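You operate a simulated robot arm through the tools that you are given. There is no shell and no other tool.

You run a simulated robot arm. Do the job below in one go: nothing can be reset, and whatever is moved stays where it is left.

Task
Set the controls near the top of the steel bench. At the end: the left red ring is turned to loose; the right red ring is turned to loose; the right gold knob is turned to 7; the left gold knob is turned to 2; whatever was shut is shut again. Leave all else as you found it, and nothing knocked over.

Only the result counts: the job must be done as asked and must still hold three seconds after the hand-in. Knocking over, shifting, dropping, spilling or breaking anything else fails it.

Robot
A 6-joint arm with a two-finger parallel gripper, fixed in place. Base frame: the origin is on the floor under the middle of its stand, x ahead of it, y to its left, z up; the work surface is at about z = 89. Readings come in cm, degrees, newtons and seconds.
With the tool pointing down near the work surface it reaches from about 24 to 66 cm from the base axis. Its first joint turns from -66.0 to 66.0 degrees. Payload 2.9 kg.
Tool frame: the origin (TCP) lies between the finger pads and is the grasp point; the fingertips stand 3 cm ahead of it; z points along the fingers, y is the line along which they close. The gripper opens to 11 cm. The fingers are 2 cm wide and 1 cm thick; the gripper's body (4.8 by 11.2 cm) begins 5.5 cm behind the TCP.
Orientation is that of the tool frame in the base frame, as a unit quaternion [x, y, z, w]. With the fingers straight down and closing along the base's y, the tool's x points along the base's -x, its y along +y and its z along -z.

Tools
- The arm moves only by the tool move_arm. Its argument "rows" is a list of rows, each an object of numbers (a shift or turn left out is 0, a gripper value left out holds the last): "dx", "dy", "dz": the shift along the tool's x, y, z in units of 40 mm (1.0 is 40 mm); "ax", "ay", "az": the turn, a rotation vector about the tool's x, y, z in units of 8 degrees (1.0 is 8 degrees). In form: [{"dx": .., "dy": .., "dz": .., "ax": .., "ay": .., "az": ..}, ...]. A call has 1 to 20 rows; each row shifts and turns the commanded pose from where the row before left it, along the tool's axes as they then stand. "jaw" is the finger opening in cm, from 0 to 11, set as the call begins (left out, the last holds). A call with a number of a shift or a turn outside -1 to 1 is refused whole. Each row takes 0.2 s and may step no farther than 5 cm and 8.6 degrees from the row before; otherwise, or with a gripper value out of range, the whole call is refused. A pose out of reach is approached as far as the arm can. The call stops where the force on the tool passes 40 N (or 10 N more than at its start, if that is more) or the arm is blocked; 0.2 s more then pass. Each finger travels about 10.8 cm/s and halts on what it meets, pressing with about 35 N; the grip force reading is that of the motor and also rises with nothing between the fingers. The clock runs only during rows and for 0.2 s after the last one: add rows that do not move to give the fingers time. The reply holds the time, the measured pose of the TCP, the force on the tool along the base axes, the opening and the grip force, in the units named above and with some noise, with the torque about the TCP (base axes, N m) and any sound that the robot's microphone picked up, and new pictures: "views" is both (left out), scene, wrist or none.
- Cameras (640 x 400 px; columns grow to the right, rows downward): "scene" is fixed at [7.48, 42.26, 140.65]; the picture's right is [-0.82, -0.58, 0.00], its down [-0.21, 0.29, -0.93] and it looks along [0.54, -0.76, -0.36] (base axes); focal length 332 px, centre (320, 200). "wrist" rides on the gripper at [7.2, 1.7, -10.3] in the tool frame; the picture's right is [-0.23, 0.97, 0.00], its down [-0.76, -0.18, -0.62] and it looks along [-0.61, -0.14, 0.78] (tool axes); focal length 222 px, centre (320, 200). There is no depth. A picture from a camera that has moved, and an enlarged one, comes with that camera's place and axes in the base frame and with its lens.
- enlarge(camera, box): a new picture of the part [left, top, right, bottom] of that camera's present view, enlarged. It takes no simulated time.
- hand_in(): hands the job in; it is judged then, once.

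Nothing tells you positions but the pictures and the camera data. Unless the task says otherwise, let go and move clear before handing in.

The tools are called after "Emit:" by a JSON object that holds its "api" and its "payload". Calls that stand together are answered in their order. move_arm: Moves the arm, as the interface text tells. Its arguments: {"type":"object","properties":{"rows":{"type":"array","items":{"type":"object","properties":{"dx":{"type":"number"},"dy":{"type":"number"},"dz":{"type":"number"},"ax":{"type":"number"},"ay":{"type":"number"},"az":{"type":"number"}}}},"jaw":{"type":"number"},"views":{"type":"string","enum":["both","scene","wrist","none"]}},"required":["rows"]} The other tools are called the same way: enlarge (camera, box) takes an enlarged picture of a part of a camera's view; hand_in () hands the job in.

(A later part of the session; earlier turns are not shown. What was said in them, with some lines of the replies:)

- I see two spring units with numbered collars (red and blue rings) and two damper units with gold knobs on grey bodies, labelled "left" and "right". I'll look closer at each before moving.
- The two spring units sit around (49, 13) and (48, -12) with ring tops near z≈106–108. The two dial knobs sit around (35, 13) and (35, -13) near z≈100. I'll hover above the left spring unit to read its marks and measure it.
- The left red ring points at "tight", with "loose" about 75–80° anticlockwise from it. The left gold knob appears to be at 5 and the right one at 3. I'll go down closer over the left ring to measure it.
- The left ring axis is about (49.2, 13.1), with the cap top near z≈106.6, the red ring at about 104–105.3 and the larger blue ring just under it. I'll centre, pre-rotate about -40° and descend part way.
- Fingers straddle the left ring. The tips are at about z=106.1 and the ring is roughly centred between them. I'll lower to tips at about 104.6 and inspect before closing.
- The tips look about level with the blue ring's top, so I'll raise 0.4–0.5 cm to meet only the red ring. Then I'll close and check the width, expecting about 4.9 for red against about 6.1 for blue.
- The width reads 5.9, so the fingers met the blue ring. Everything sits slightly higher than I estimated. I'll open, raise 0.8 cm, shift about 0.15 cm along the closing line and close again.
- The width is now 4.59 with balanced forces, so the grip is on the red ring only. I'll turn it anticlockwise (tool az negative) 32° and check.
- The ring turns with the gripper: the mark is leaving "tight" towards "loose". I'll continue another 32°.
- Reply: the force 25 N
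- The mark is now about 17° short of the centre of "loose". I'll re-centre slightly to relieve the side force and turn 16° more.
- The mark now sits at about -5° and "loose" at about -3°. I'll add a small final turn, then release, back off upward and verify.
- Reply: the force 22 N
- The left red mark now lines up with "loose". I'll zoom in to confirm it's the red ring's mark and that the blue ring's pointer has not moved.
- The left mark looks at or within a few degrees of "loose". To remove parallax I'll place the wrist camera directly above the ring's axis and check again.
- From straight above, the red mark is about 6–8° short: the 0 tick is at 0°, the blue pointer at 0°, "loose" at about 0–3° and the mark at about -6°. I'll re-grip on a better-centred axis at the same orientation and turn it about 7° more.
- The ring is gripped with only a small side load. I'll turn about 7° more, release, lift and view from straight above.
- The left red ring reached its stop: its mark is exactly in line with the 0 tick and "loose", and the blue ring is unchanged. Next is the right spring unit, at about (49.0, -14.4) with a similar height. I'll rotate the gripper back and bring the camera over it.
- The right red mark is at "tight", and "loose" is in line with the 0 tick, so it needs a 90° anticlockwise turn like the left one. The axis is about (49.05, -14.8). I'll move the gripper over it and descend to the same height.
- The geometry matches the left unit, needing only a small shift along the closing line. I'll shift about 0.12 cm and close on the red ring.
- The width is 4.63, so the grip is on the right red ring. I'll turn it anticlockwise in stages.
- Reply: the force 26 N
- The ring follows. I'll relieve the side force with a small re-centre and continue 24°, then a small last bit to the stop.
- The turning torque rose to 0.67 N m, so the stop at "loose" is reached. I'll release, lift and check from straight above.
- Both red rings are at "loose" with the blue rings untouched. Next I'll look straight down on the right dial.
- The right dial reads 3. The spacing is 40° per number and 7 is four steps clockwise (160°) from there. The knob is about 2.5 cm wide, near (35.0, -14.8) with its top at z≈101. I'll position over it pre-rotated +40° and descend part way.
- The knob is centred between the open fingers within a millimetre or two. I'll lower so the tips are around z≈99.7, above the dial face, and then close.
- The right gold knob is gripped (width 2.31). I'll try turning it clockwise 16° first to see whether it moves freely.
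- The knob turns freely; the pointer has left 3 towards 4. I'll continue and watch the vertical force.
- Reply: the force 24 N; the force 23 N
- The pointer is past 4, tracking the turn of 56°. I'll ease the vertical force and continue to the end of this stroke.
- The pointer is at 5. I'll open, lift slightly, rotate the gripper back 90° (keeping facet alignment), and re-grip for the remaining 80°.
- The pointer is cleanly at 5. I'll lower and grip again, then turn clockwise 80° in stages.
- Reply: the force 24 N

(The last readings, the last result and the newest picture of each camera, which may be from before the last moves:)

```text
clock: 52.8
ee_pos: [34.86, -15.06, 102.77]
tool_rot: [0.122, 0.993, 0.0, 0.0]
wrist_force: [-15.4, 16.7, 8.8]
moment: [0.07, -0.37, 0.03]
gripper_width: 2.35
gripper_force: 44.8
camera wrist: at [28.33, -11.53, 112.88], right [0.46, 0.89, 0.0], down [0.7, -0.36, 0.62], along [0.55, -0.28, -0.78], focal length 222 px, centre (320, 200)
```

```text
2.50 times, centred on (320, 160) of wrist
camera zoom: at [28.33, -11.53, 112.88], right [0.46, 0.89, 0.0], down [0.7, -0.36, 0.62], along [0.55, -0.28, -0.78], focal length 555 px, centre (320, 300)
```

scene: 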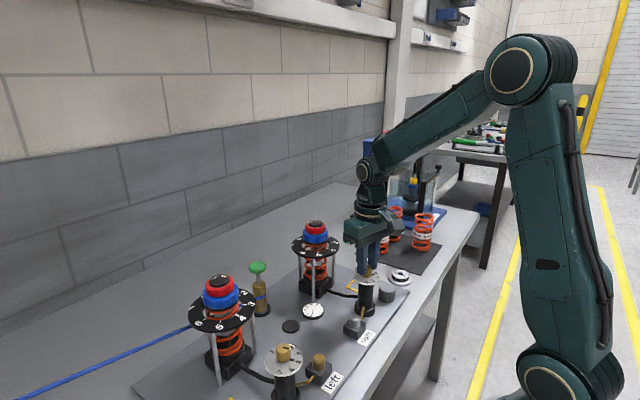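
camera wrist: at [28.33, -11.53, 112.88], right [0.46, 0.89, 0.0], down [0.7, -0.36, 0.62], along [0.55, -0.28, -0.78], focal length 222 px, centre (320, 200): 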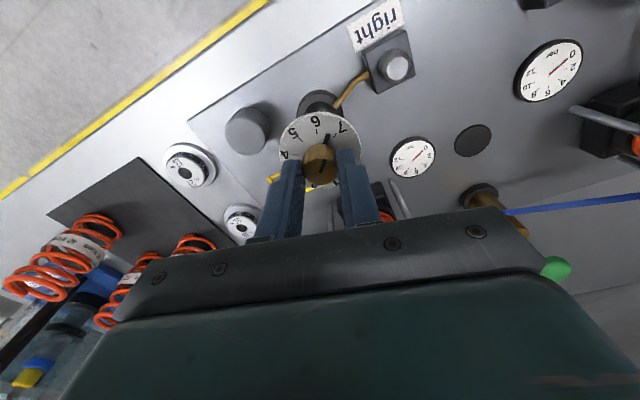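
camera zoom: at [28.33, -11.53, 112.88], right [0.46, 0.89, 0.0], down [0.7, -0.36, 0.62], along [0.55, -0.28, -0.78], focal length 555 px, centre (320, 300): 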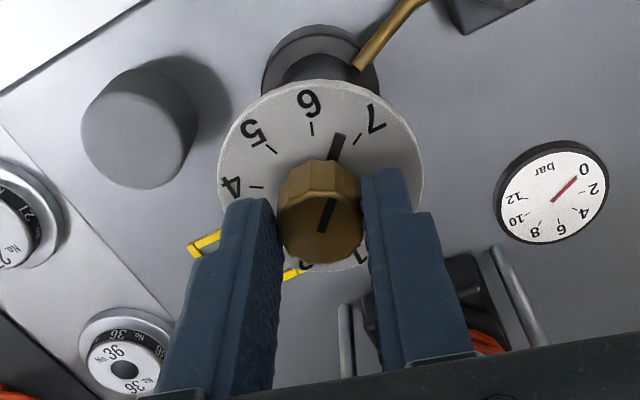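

Emit:
{"api": "move_arm", "payload": {"rows": [{"dx": 0.02, "dy": 0.015}, {"az": 1}, {"az": 1}, {}], "views": "wrist"}}

Emit:
{"api": "enlarge", "payload": {"camera": "wrist", "box": [210, 80, 430, 240]}}

```text
clock: 53.8
ee_pos: [34.93, -14.99, 102.69]
tool_rot: [0.26, 0.966, 0.0, 0.0]
wrist_force: [-10.0, 6.5, 5.7]
moment: [0.65, 0.74, 0.31]
gripper_width: 2.32
gripper_force: 44.9
camera wrist: at [29.53, -9.81, 112.87], right [0.69, 0.73, 0.0], down [0.57, -0.54, 0.62], along [0.45, -0.43, -0.78], focal length 222 px, centre (320, 200)
```

wrist: 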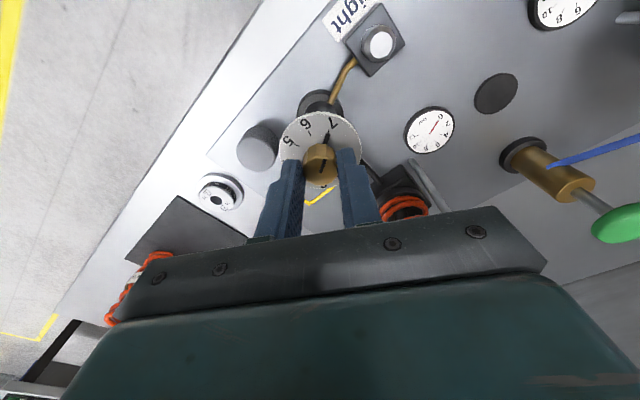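

```text
2.50 times, centred on (320, 160) of wrist
camera zoom: at [29.53, -9.81, 112.87], right [0.69, 0.73, 0.0], down [0.57, -0.54, 0.62], along [0.45, -0.43, -0.78], focal length 555 px, centre (320, 300)
```

zoom: 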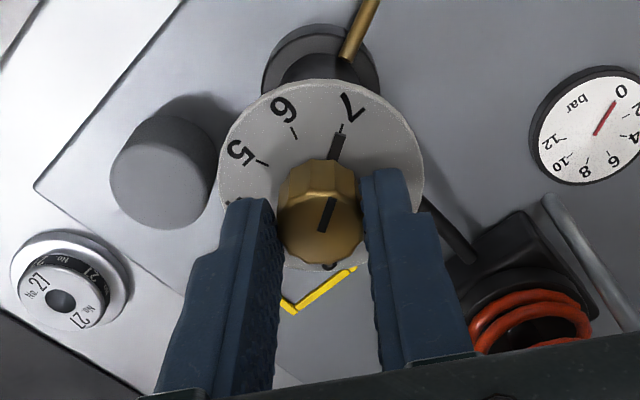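

The pointer is at 7 with a slight end-stop torque. I'll release, lift and check it from straight above.

Emit:
{"api": "move_arm", "payload": {"rows": [{}, {}, {"dz": -0.6}, {"dz": -0.9}, {"dz": -0.9}, {"dz": -0.9}, {"dx": -0.9, "dy": -0.21}, {"dx": -0.9, "dy": -0.21}, {}], "jaw": 5.5}}

Emit:
{"api": "enlarge", "payload": {"camera": "wrist", "box": [255, 0, 385, 90]}}

Emit:
{"api": "enlarge", "payload": {"camera": "scene", "box": [320, 240, 420, 330]}}

```text
clock: 55.8
ee_pos: [40.15, -19.89, 115.97]
tool_rot: [0.259, 0.966, 0.0, 0.001]
wrist_force: [0.6, 0.7, -0.2]
moment: [-0.01, 0.01, 0.0]
gripper_width: 5.5
gripper_force: 0.2
camera wrist: at [34.78, -14.75, 126.12], right [0.68, 0.73, 0.0], down [0.57, -0.53, 0.62], along [0.46, -0.43, -0.78], focal length 222 px, centre (320, 200)
```

scene: 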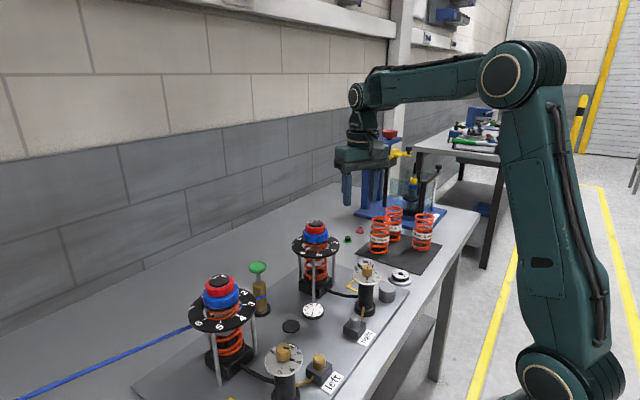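
wrist: 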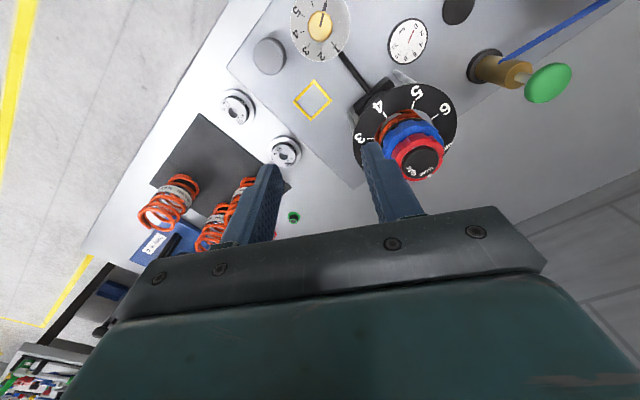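

```text
4.44 times, centred on (320, 45) of wrist
camera zoom: at [34.78, -14.75, 126.12], right [0.68, 0.73, 0.0], down [0.57, -0.53, 0.62], along [0.46, -0.43, -0.78], focal length 987 px, centre (320, 889)
```

zoom: 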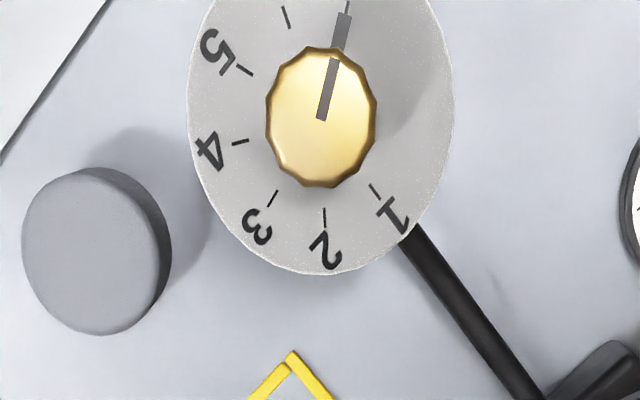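

```text
4.44 times, centred on (370, 285) of scene
camera zoom: at [7.48, 42.26, 140.65], right [-0.82, -0.58, 0.0], down [-0.21, 0.29, -0.93], along [0.54, -0.76, -0.36], focal length 1477 px, centre (98, -178)
```

zoom: 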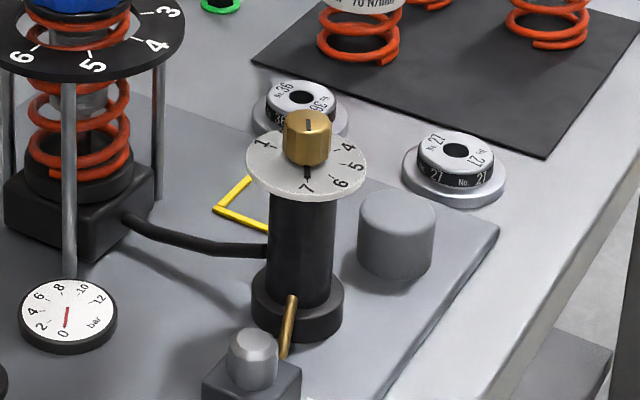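

The right dial is cleanly at 7. Now I'll move over to the left dial and look straight down at it.

Emit:
{"api": "move_arm", "payload": {"rows": [{"dz": -0.5}, {"az": -1}, {"az": -1}, {"az": -1}, {"az": -0.75}, {"dx": -0.059, "dy": 0.98}, {"dx": -0.059, "dy": 0.98}, {"dx": -0.059, "dy": 0.98}, {"dx": -0.059, "dy": 0.98}, {"dx": -0.059, "dy": 0.98}, {"dx": -0.059, "dy": 0.98}, {"dx": -0.059, "dy": 0.98}, {"dx": -0.059, "dy": 0.98}, {}]}}

Emit:
{"api": "enlarge", "payload": {"camera": "wrist", "box": [255, 0, 385, 90]}}

```text
clock: 58.8
ee_pos: [42.23, 11.14, 117.78]
tool_rot: [0.0, 1.0, 0.0, 0.0]
wrist_force: [0.0, 0.4, 0.4]
moment: [-0.01, -0.03, -0.01]
gripper_width: 5.47
gripper_force: 0.0
camera wrist: at [34.96, 12.94, 128.01], right [0.23, 0.97, 0.0], down [0.76, -0.18, 0.62], along [0.61, -0.14, -0.78], focal length 222 px, centre (320, 200)
```

scene: 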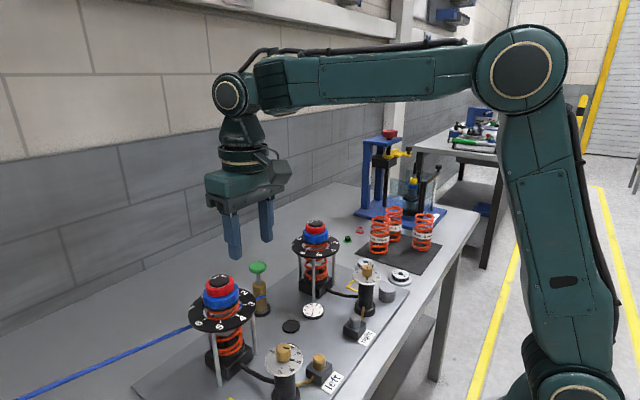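
wrist: 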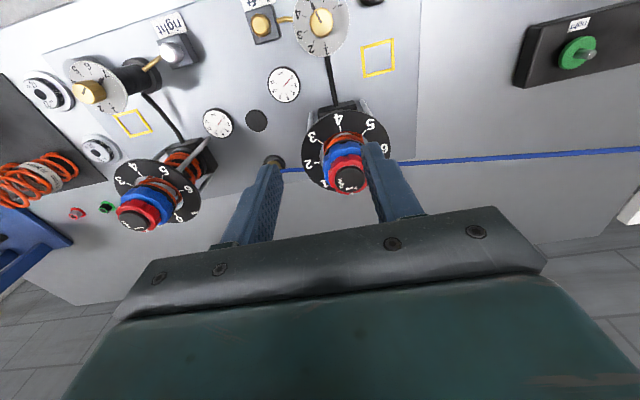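

```text
4.44 times, centred on (320, 45) of wrist
camera zoom: at [34.96, 12.94, 128.01], right [0.23, 0.97, 0.0], down [0.76, -0.18, 0.62], along [0.61, -0.14, -0.78], focal length 987 px, centre (320, 889)
```

zoom: 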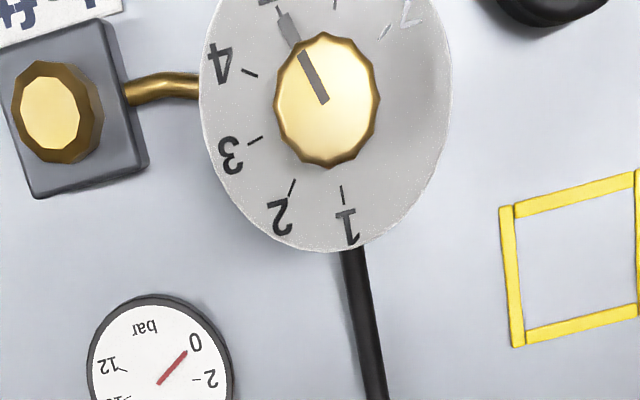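

The left dial reads 5, and 2 is three steps anticlockwise (120°). The knob is at about (35.0, 13.25). I'll approach pre-rotated -40° so the facets align, descend part way and check centring.

Emit:
{"api": "move_arm", "payload": {"rows": [{"dx": 0.9, "dy": 0.23}, {"dx": 0.9, "dy": 0.23}, {"az": 1}, {"az": 1}, {"az": 1}, {"az": 1}, {"az": 1}, {"dz": 0.8}, {"dz": 0.8}, {"dz": 0.8}, {"dz": 0.8}, {}], "jaw": 5.5}}

Emit:
{"api": "enlarge", "payload": {"camera": "wrist", "box": [210, 80, 430, 240]}}

Emit:
{"api": "enlarge", "payload": {"camera": "scene", "box": [230, 300, 340, 400]}}

```text
clock: 61.4
ee_pos: [34.93, 13.0, 105.0]
tool_rot: [0.343, 0.939, 0.0, 0.001]
wrist_force: [0.1, -0.6, -0.6]
moment: [0.01, -0.01, 0.03]
gripper_width: 5.52
gripper_force: 0.0
camera wrist: at [30.58, 19.04, 115.17], right [0.8, 0.6, 0.0], down [0.47, -0.63, 0.62], along [0.37, -0.5, -0.78], focal length 222 px, centre (320, 200)
```

scene: 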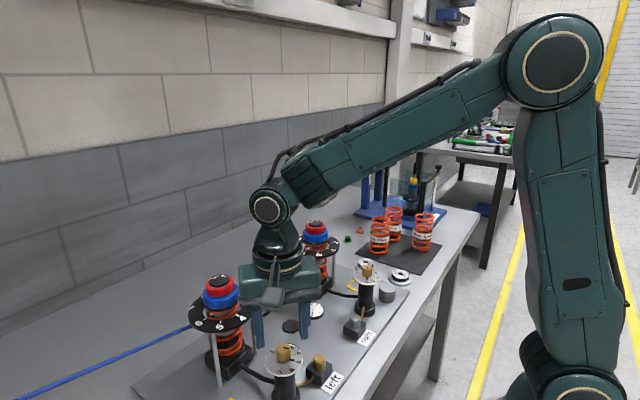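
wrist: 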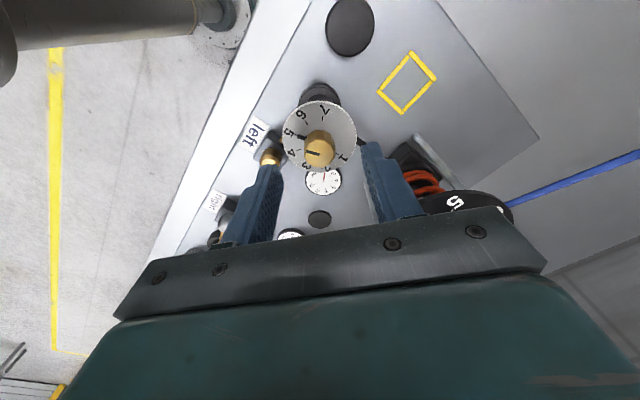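

```text
2.50 times, centred on (320, 160) of wrist
camera zoom: at [30.58, 19.04, 115.17], right [0.8, 0.6, 0.0], down [0.47, -0.63, 0.62], along [0.37, -0.5, -0.78], focal length 555 px, centre (320, 300)
```

zoom: 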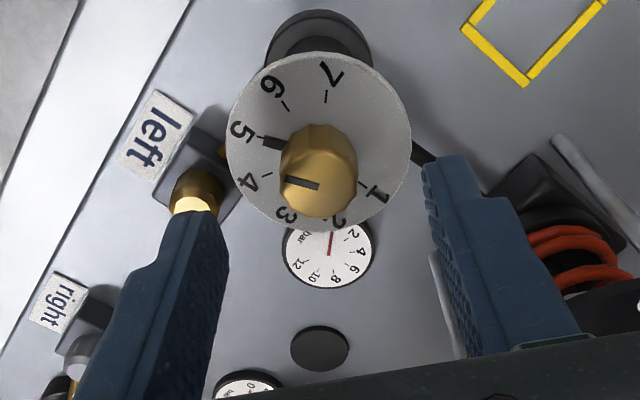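

```text
4.00 times, centred on (285, 350) of scene
camera zoom: at [7.48, 42.26, 140.65], right [-0.82, -0.58, 0.0], down [-0.21, 0.29, -0.93], along [0.54, -0.76, -0.36], focal length 1330 px, centre (460, -400)
```

zoom: 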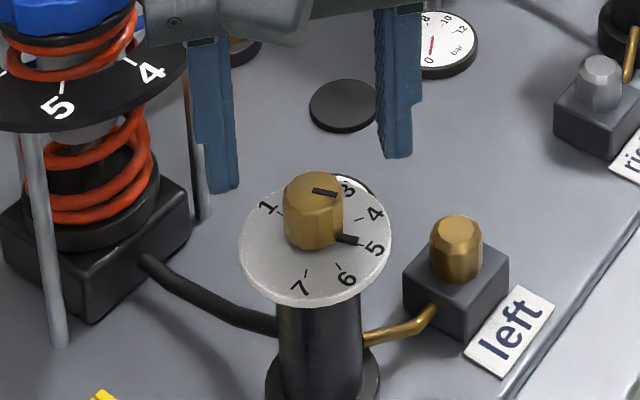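

The knob sits in the same place relative to the fingers as it did on the right. I'll apply the same small shift, descend 2.4 cm and close.

Emit:
{"api": "move_arm", "payload": {"rows": [{"dy": -0.025, "dx": 0.02}, {"dz": 0.3}, {"dz": 0.29}, {}], "views": "none"}}

Emit:
{"api": "move_arm", "payload": {"rows": [{}, {}, {}], "jaw": 1, "views": "wrist"}}

Emit:
{"api": "enlarge", "payload": {"camera": "wrist", "box": [210, 80, 430, 240]}}

```text
clock: 62.4
ee_pos: [35.04, 13.04, 102.47]
tool_rot: [0.342, 0.94, 0.001, 0.0]
wrist_force: [-0.2, 0.0, 0.6]
moment: [0.02, 0.02, 0.0]
gripper_width: 5.48
gripper_force: 0.0
```

```text
clock: 63.2
ee_pos: [34.97, 12.98, 102.65]
tool_rot: [0.342, 0.94, 0.0, 0.0]
wrist_force: [-0.7, -3.2, -2.7]
moment: [-0.12, -0.01, -0.01]
gripper_width: 2.33
gripper_force: 44.4
camera wrist: at [30.52, 19.06, 112.81], right [0.8, 0.6, 0.0], down [0.47, -0.63, 0.62], along [0.37, -0.5, -0.78], focal length 222 px, centre (320, 200)
```

wrist: 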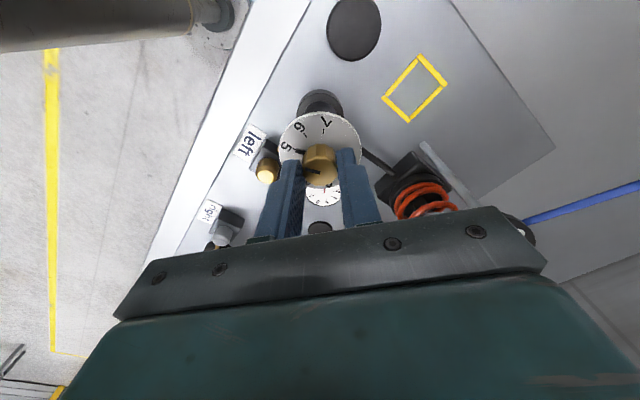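

```text
2.50 times, centred on (320, 160) of wrist
camera zoom: at [30.52, 19.06, 112.81], right [0.8, 0.6, 0.0], down [0.47, -0.63, 0.62], along [0.37, -0.5, -0.78], focal length 555 px, centre (320, 300)
```

zoom: 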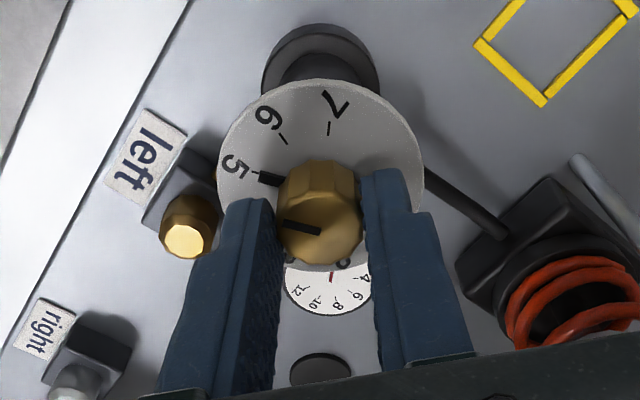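

The left knob is gripped with almost no side load. I'll turn anticlockwise (tool az negative) in stages of 40°.

Emit:
{"api": "move_arm", "payload": {"rows": [{"az": -1}, {"az": -1}, {"az": -1}, {}], "views": "none"}}

Emit:
{"api": "move_arm", "payload": {"rows": [{"az": -1}, {"az": -1}, {"az": -1}, {}], "views": "wrist"}}

Emit:
{"api": "enlarge", "payload": {"camera": "wrist", "box": [210, 80, 430, 240]}}

```text
clock: 64.2
ee_pos: [34.98, 12.95, 102.62]
tool_rot: [0.14, 0.99, -0.001, 0.0]
wrist_force: [0.4, -7.7, -11.6]
moment: [-0.46, -0.9, 0.03]
gripper_width: 2.34
gripper_force: 45.1
```

```text
clock: 65.2
ee_pos: [34.83, 13.03, 102.55]
tool_rot: [-0.069, 0.998, -0.001, -0.001]
wrist_force: [6.4, -17.5, -20.6]
moment: [-0.42, -0.14, -0.01]
gripper_width: 2.37
gripper_force: 45.3
camera wrist: at [27.56, 13.76, 112.82], right [0.09, 1.0, 0.0], down [0.78, -0.07, 0.62], along [0.62, -0.06, -0.78], focal length 222 px, centre (320, 200)
```

wrist: 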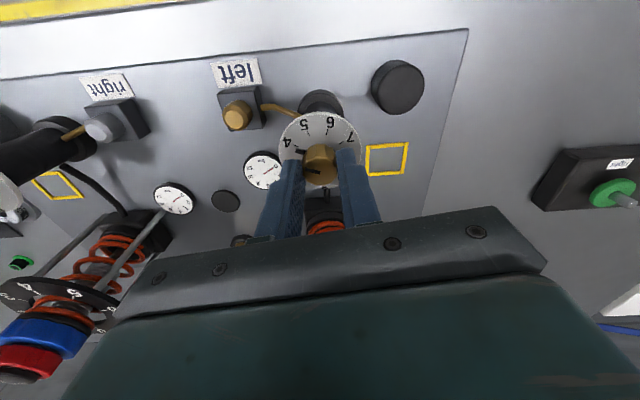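

```text
2.50 times, centred on (320, 160) of wrist
camera zoom: at [27.56, 13.76, 112.82], right [0.09, 1.0, 0.0], down [0.78, -0.07, 0.62], along [0.62, -0.06, -0.78], focal length 555 px, centre (320, 300)
```

zoom: 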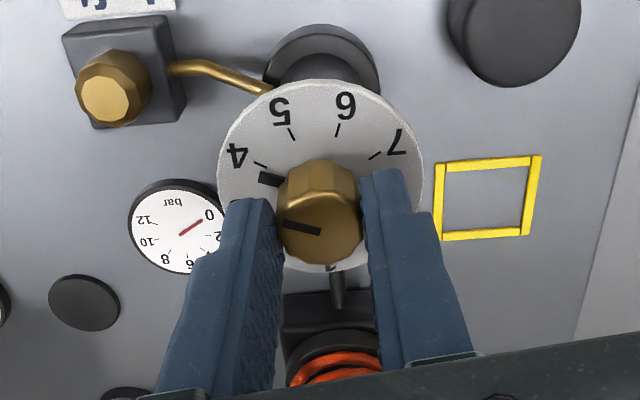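

The pointer has passed 4 after 48°. I'll ease the side and vertical loads slightly and finish this stroke to 3.

Emit:
{"api": "move_arm", "payload": {"rows": [{"dy": -0.02, "dz": 0.02}, {"az": -1}, {"az": -1}, {"az": -1}, {"az": -1}, {}], "views": "wrist"}}

Emit:
{"api": "enlarge", "payload": {"camera": "wrist", "box": [210, 80, 430, 240]}}

```text
clock: 66.6
ee_pos: [34.95, 13.04, 102.6]
tool_rot: [-0.342, 0.94, -0.001, 0.002]
wrist_force: [3.3, -18.2, 6.0]
moment: [-0.9, 0.5, -0.02]
gripper_width: 2.32
gripper_force: 44.9
camera wrist: at [28.3, 9.68, 112.81], right [-0.45, 0.89, 0.0], down [0.7, 0.35, 0.63], along [0.56, 0.28, -0.78], focal length 222 px, centre (320, 200)
```

wrist: 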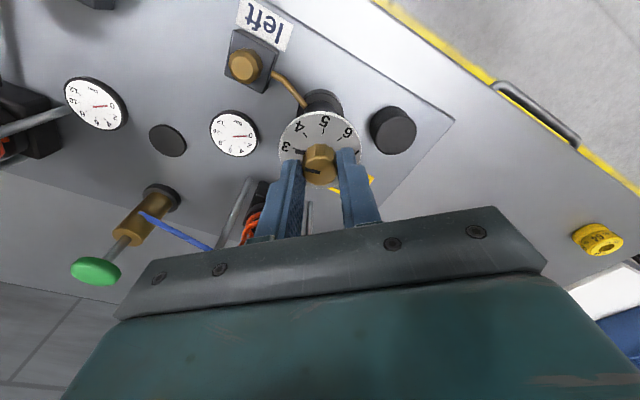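

```text
2.50 times, centred on (320, 160) of wrist
camera zoom: at [28.3, 9.68, 112.81], right [-0.45, 0.89, 0.0], down [0.7, 0.35, 0.63], along [0.56, 0.28, -0.78], focal length 555 px, centre (320, 300)
```

zoom: 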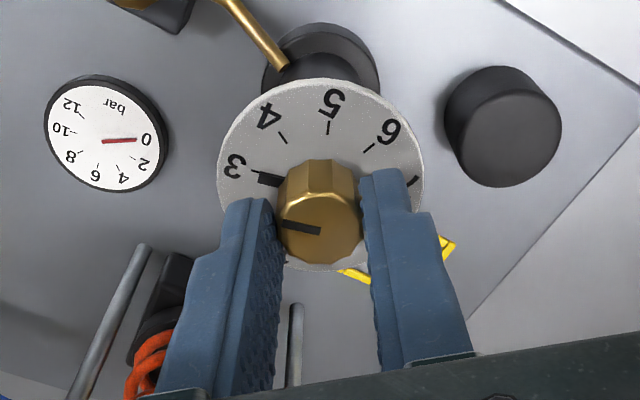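

The pointer is at 3. I'll open, lift, rotate the gripper back 90° and re-grip for the last 40°.

Emit:
{"api": "move_arm", "payload": {"rows": [{}, {}, {"dz": -0.6}, {"dx": 0.016, "dy": -0.02}, {"az": 1}, {"az": 1}, {"az": 1}, {"az": 1}, {"az": 1}, {"az": 1}, {"az": 1}, {"az": 1}, {"az": 1}, {"az": 1}, {"az": 1}, {"az": 0.25}, {}], "jaw": 5.5, "views": "wrist"}}

Emit:
{"api": "enlarge", "payload": {"camera": "wrist", "box": [210, 80, 430, 240]}}

```text
clock: 70.2
ee_pos: [35.01, 12.95, 105.05]
tool_rot: [0.423, 0.906, 0.0, 0.0]
wrist_force: [0.1, -0.3, 0.5]
moment: [0.0, -0.03, 0.01]
gripper_width: 5.53
gripper_force: 0.0
camera wrist: at [31.62, 19.66, 115.24], right [0.89, 0.45, 0.0], down [0.35, -0.7, 0.62], along [0.28, -0.56, -0.78], focal length 222 px, centre (320, 200)
```

wrist: 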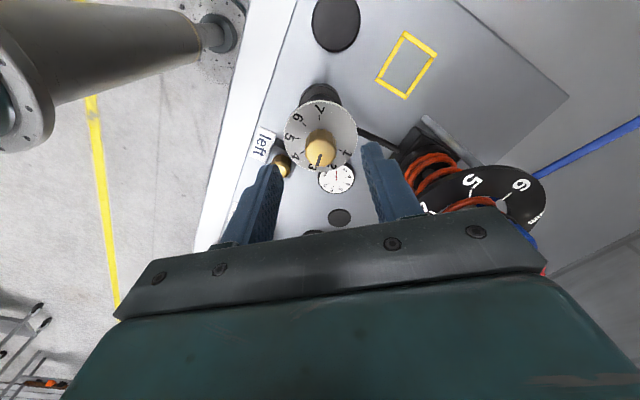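

```text
2.50 times, centred on (320, 160) of wrist
camera zoom: at [31.62, 19.66, 115.24], right [0.89, 0.45, 0.0], down [0.35, -0.7, 0.62], along [0.28, -0.56, -0.78], focal length 555 px, centre (320, 300)
```

zoom: 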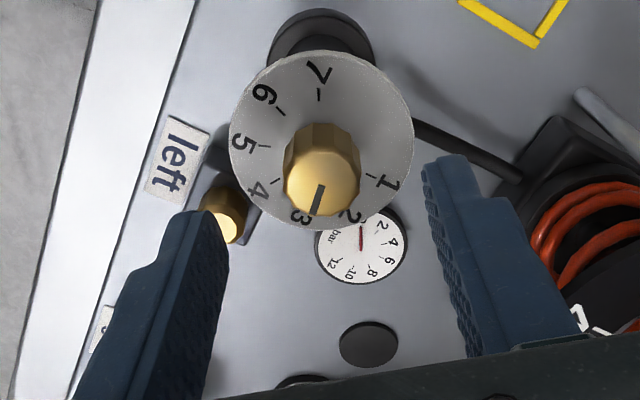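

Nothing is in the way of the fingers. I'll lower, grip and turn the last 40° anticlockwise.

Emit:
{"api": "move_arm", "payload": {"rows": [{"dz": 0.3}, {"dz": 0.3}, {}], "views": "none"}}

Emit:
{"api": "move_arm", "payload": {"rows": [{}, {}, {}], "jaw": 1, "views": "none"}}

Emit:
{"api": "move_arm", "payload": {"rows": [{"az": -1}, {"az": -1}, {"az": -1}, {"az": -1}, {"az": -1}, {}], "views": "wrist"}}

Emit:
{"api": "enlarge", "payload": {"camera": "wrist", "box": [210, 80, 430, 240]}}

```text
clock: 71.0
ee_pos: [34.84, 12.94, 102.68]
tool_rot: [0.422, 0.906, 0.0, 0.0]
wrist_force: [-0.5, 0.5, -0.2]
moment: [-0.02, -0.02, 0.01]
gripper_width: 5.51
gripper_force: 0.0
```

```text
clock: 71.8
ee_pos: [34.98, 12.95, 102.68]
tool_rot: [0.423, 0.906, 0.0, 0.002]
wrist_force: [8.7, 7.0, -5.8]
moment: [-0.03, -0.1, -0.02]
gripper_width: 2.32
gripper_force: 44.4
```

```text
clock: 73.2
ee_pos: [34.97, 12.95, 102.63]
tool_rot: [0.086, 0.996, 0.001, 0.002]
wrist_force: [10.8, 8.7, 11.2]
moment: [0.1, 0.35, 0.0]
gripper_width: 2.35
gripper_force: 44.9
camera wrist: at [28.14, 15.97, 112.87], right [0.39, 0.92, 0.0], down [0.72, -0.31, 0.63], along [0.58, -0.24, -0.78], focal length 222 px, centre (320, 200)
```

wrist: 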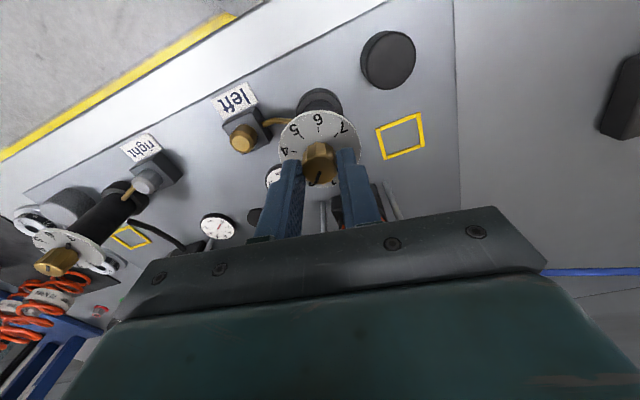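

```text
2.50 times, centred on (320, 160) of wrist
camera zoom: at [28.14, 15.97, 112.87], right [0.39, 0.92, 0.0], down [0.72, -0.31, 0.63], along [0.58, -0.24, -0.78], focal length 555 px, centre (320, 300)
```

zoom: 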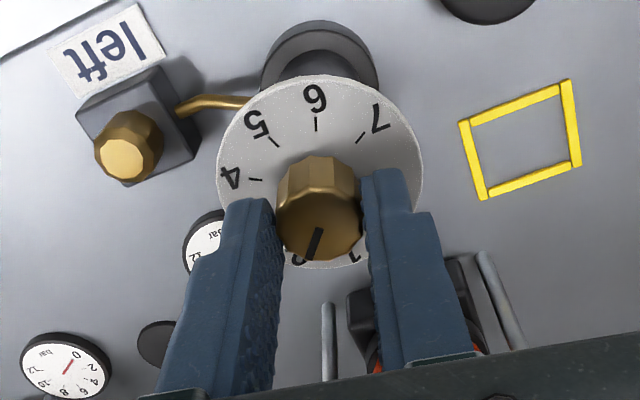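

I'll release, lift clear and check the left dial from straight above.

Emit:
{"api": "move_arm", "payload": {"rows": [{}, {}, {"dz": -0.6}, {"dz": -0.9}, {"dz": -0.9}, {"dz": -0.9}, {"dx": -0.8, "dy": -0.21}, {"dx": -0.8, "dy": -0.21}, {}], "jaw": 5.5}}

Emit:
{"api": "enlarge", "payload": {"camera": "wrist", "box": [255, 0, 385, 90]}}

Emit:
{"api": "enlarge", "payload": {"camera": "scene", "box": [230, 300, 340, 400]}}

```text
clock: 75.2
ee_pos: [40.97, 10.18, 115.92]
tool_rot: [0.087, 0.996, 0.001, 0.001]
wrist_force: [0.7, 0.5, -0.3]
moment: [0.01, -0.01, 0.02]
gripper_width: 5.5
gripper_force: 0.1
camera wrist: at [34.13, 13.12, 126.02], right [0.39, 0.92, 0.0], down [0.72, -0.31, 0.62], along [0.57, -0.25, -0.78], focal length 222 px, centre (320, 200)
```

scene: 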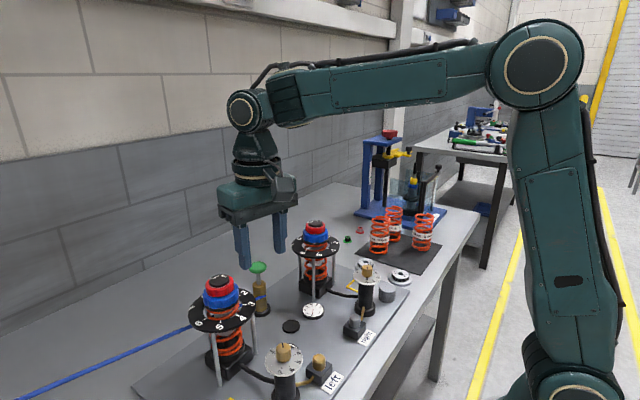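
wrist: 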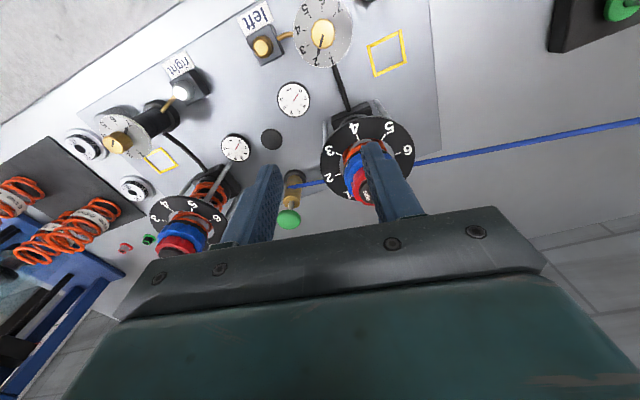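

```text
4.44 times, centred on (320, 45) of wrist
camera zoom: at [34.13, 13.12, 126.02], right [0.39, 0.92, 0.0], down [0.72, -0.31, 0.62], along [0.57, -0.25, -0.78], focal length 987 px, centre (320, 889)
```

zoom: 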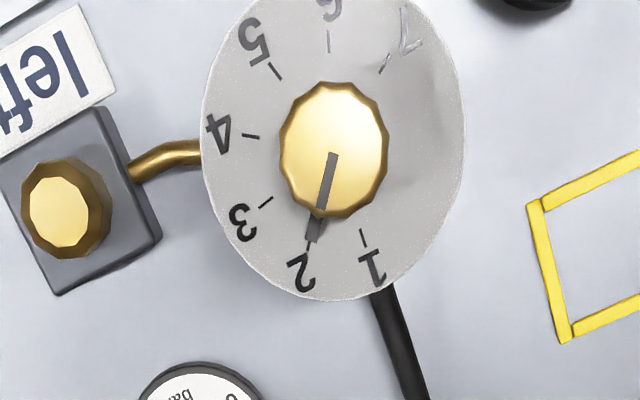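

```text
4.00 times, centred on (285, 350) of scene
camera zoom: at [7.48, 42.26, 140.65], right [-0.82, -0.58, 0.0], down [-0.21, 0.29, -0.93], along [0.54, -0.76, -0.36], focal length 1330 px, centre (460, -400)
```

zoom: 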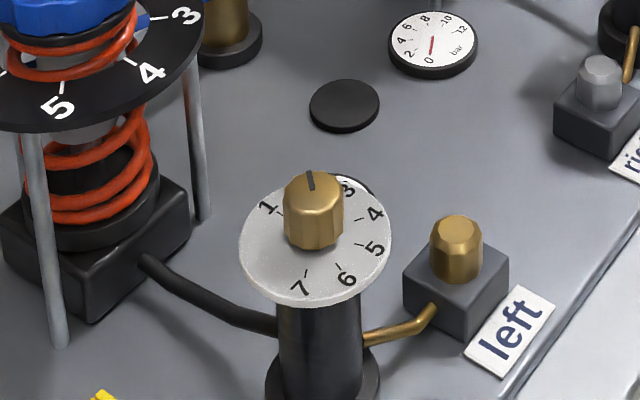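

The left dial points at 2. I'll do a final overall check of the right dial, both rings and the surroundings.

Emit:
{"api": "enlarge", "payload": {"camera": "wrist", "box": [70, 60, 230, 180]}}

Emit:
{"api": "enlarge", "payload": {"camera": "scene", "box": [170, 200, 420, 370]}}

Emit:
{"api": "enlarge", "payload": {"camera": "wrist", "box": [300, 0, 345, 80]}}

```text
3.33 times, centred on (150, 120) of wrist
camera zoom: at [34.13, 13.12, 126.02], right [0.39, 0.92, 0.0], down [0.72, -0.31, 0.62], along [0.57, -0.25, -0.78], focal length 740 px, centre (887, 467)
```

zoom: 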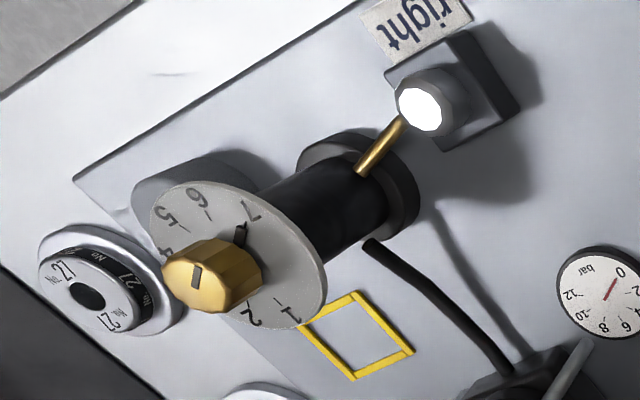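

```text
2.35 times, centred on (295, 285) of scene
camera zoom: at [7.48, 42.26, 140.65], right [-0.82, -0.58, 0.0], down [-0.21, 0.29, -0.93], along [0.54, -0.76, -0.36], focal length 782 px, centre (379, 0)
```

zoom: 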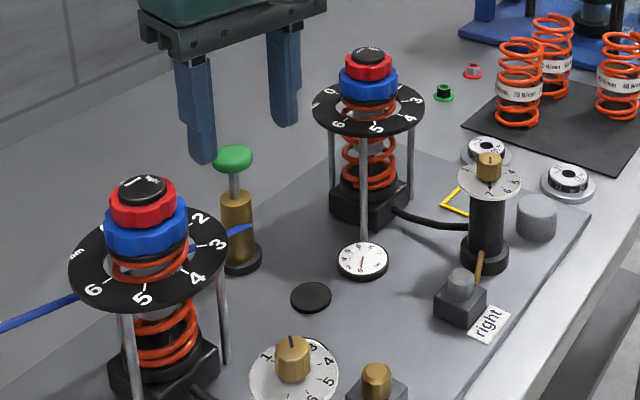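

```text
5.00 times, centred on (322, 40) of wrist
camera zoom: at [34.13, 13.12, 126.02], right [0.39, 0.92, 0.0], down [0.72, -0.31, 0.62], along [0.57, -0.25, -0.78], focal length 1111 px, centre (308, 1000)
```

zoom: 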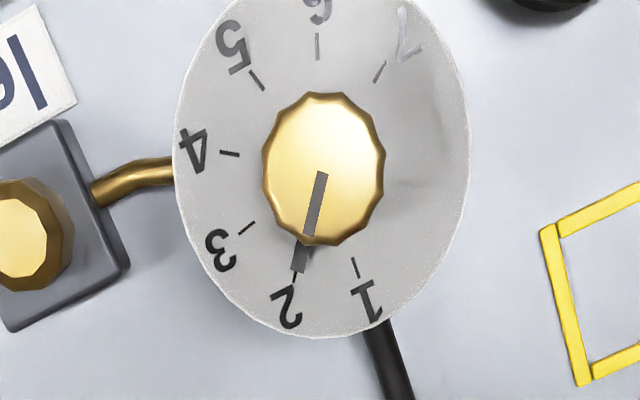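

Everything reads as asked: both red rings are at "loose", the right dial is at 7 and the left dial at 2. The blue rings and everything else are unchanged, and I opened nothing that was shut. I'll raise the arm a little further clear, then hand in.

Emit:
{"api": "move_arm", "payload": {"rows": [{"dz": -0.9}, {"dz": -0.9}, {}, {}, {}], "views": "both"}}

```text
clock: 76.4
ee_pos: [41.08, 10.05, 122.98]
tool_rot: [0.087, 0.996, -0.001, 0.002]
wrist_force: [0.0, -0.1, 0.2]
moment: [-0.02, 0.01, 0.04]
gripper_width: 5.51
gripper_force: 0.0
camera wrist: at [34.21, 13.04, 133.21], right [0.39, 0.92, 0.0], down [0.72, -0.31, 0.62], along [0.57, -0.25, -0.78], focal length 222 px, centre (320, 200)
```

scene: 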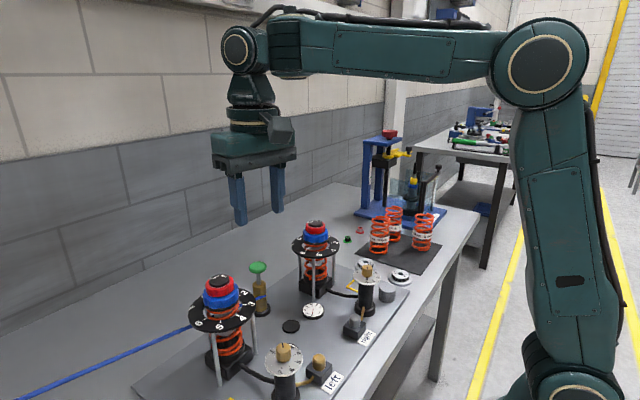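
wrist: 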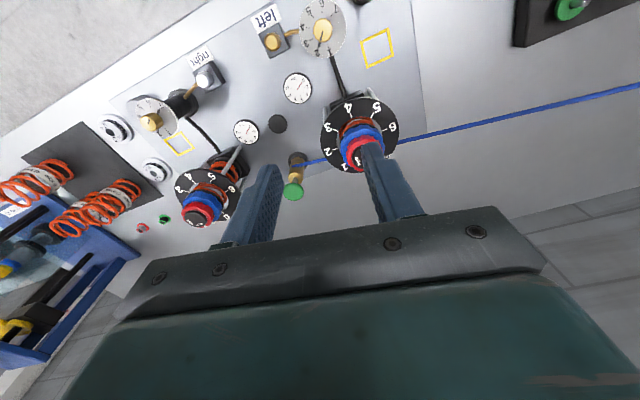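

The arm is clear, nothing has been disturbed, and all four controls are at their targets. I'm handing in now.

Emit:
{"api": "hand_in", "payload": {}}

```text
The job is handed in.
```

I set all four controls and handed the job in. I checked each one from straight above after letting go of it:

| Control | Before | Now |
|---|---|---|
| Left red ring | tight | loose, turned to its stop |
| Right red ring | tight | loose, turned to its stop |
| Right gold knob | 3 | 7 |
| Left gold knob | 5 | 2 |

- **Blue rings:** both pointers still read 0. On the first try at the left ring, the fingers briefly closed on the blue ring below it; I opened and raised them before turning anything.
- **Shut items:** I found nothing that had to be opened, so nothing needed shutting again.
- **Everything else:** nothing was knocked over or shifted, and the arm was lifted clear before I handed in.
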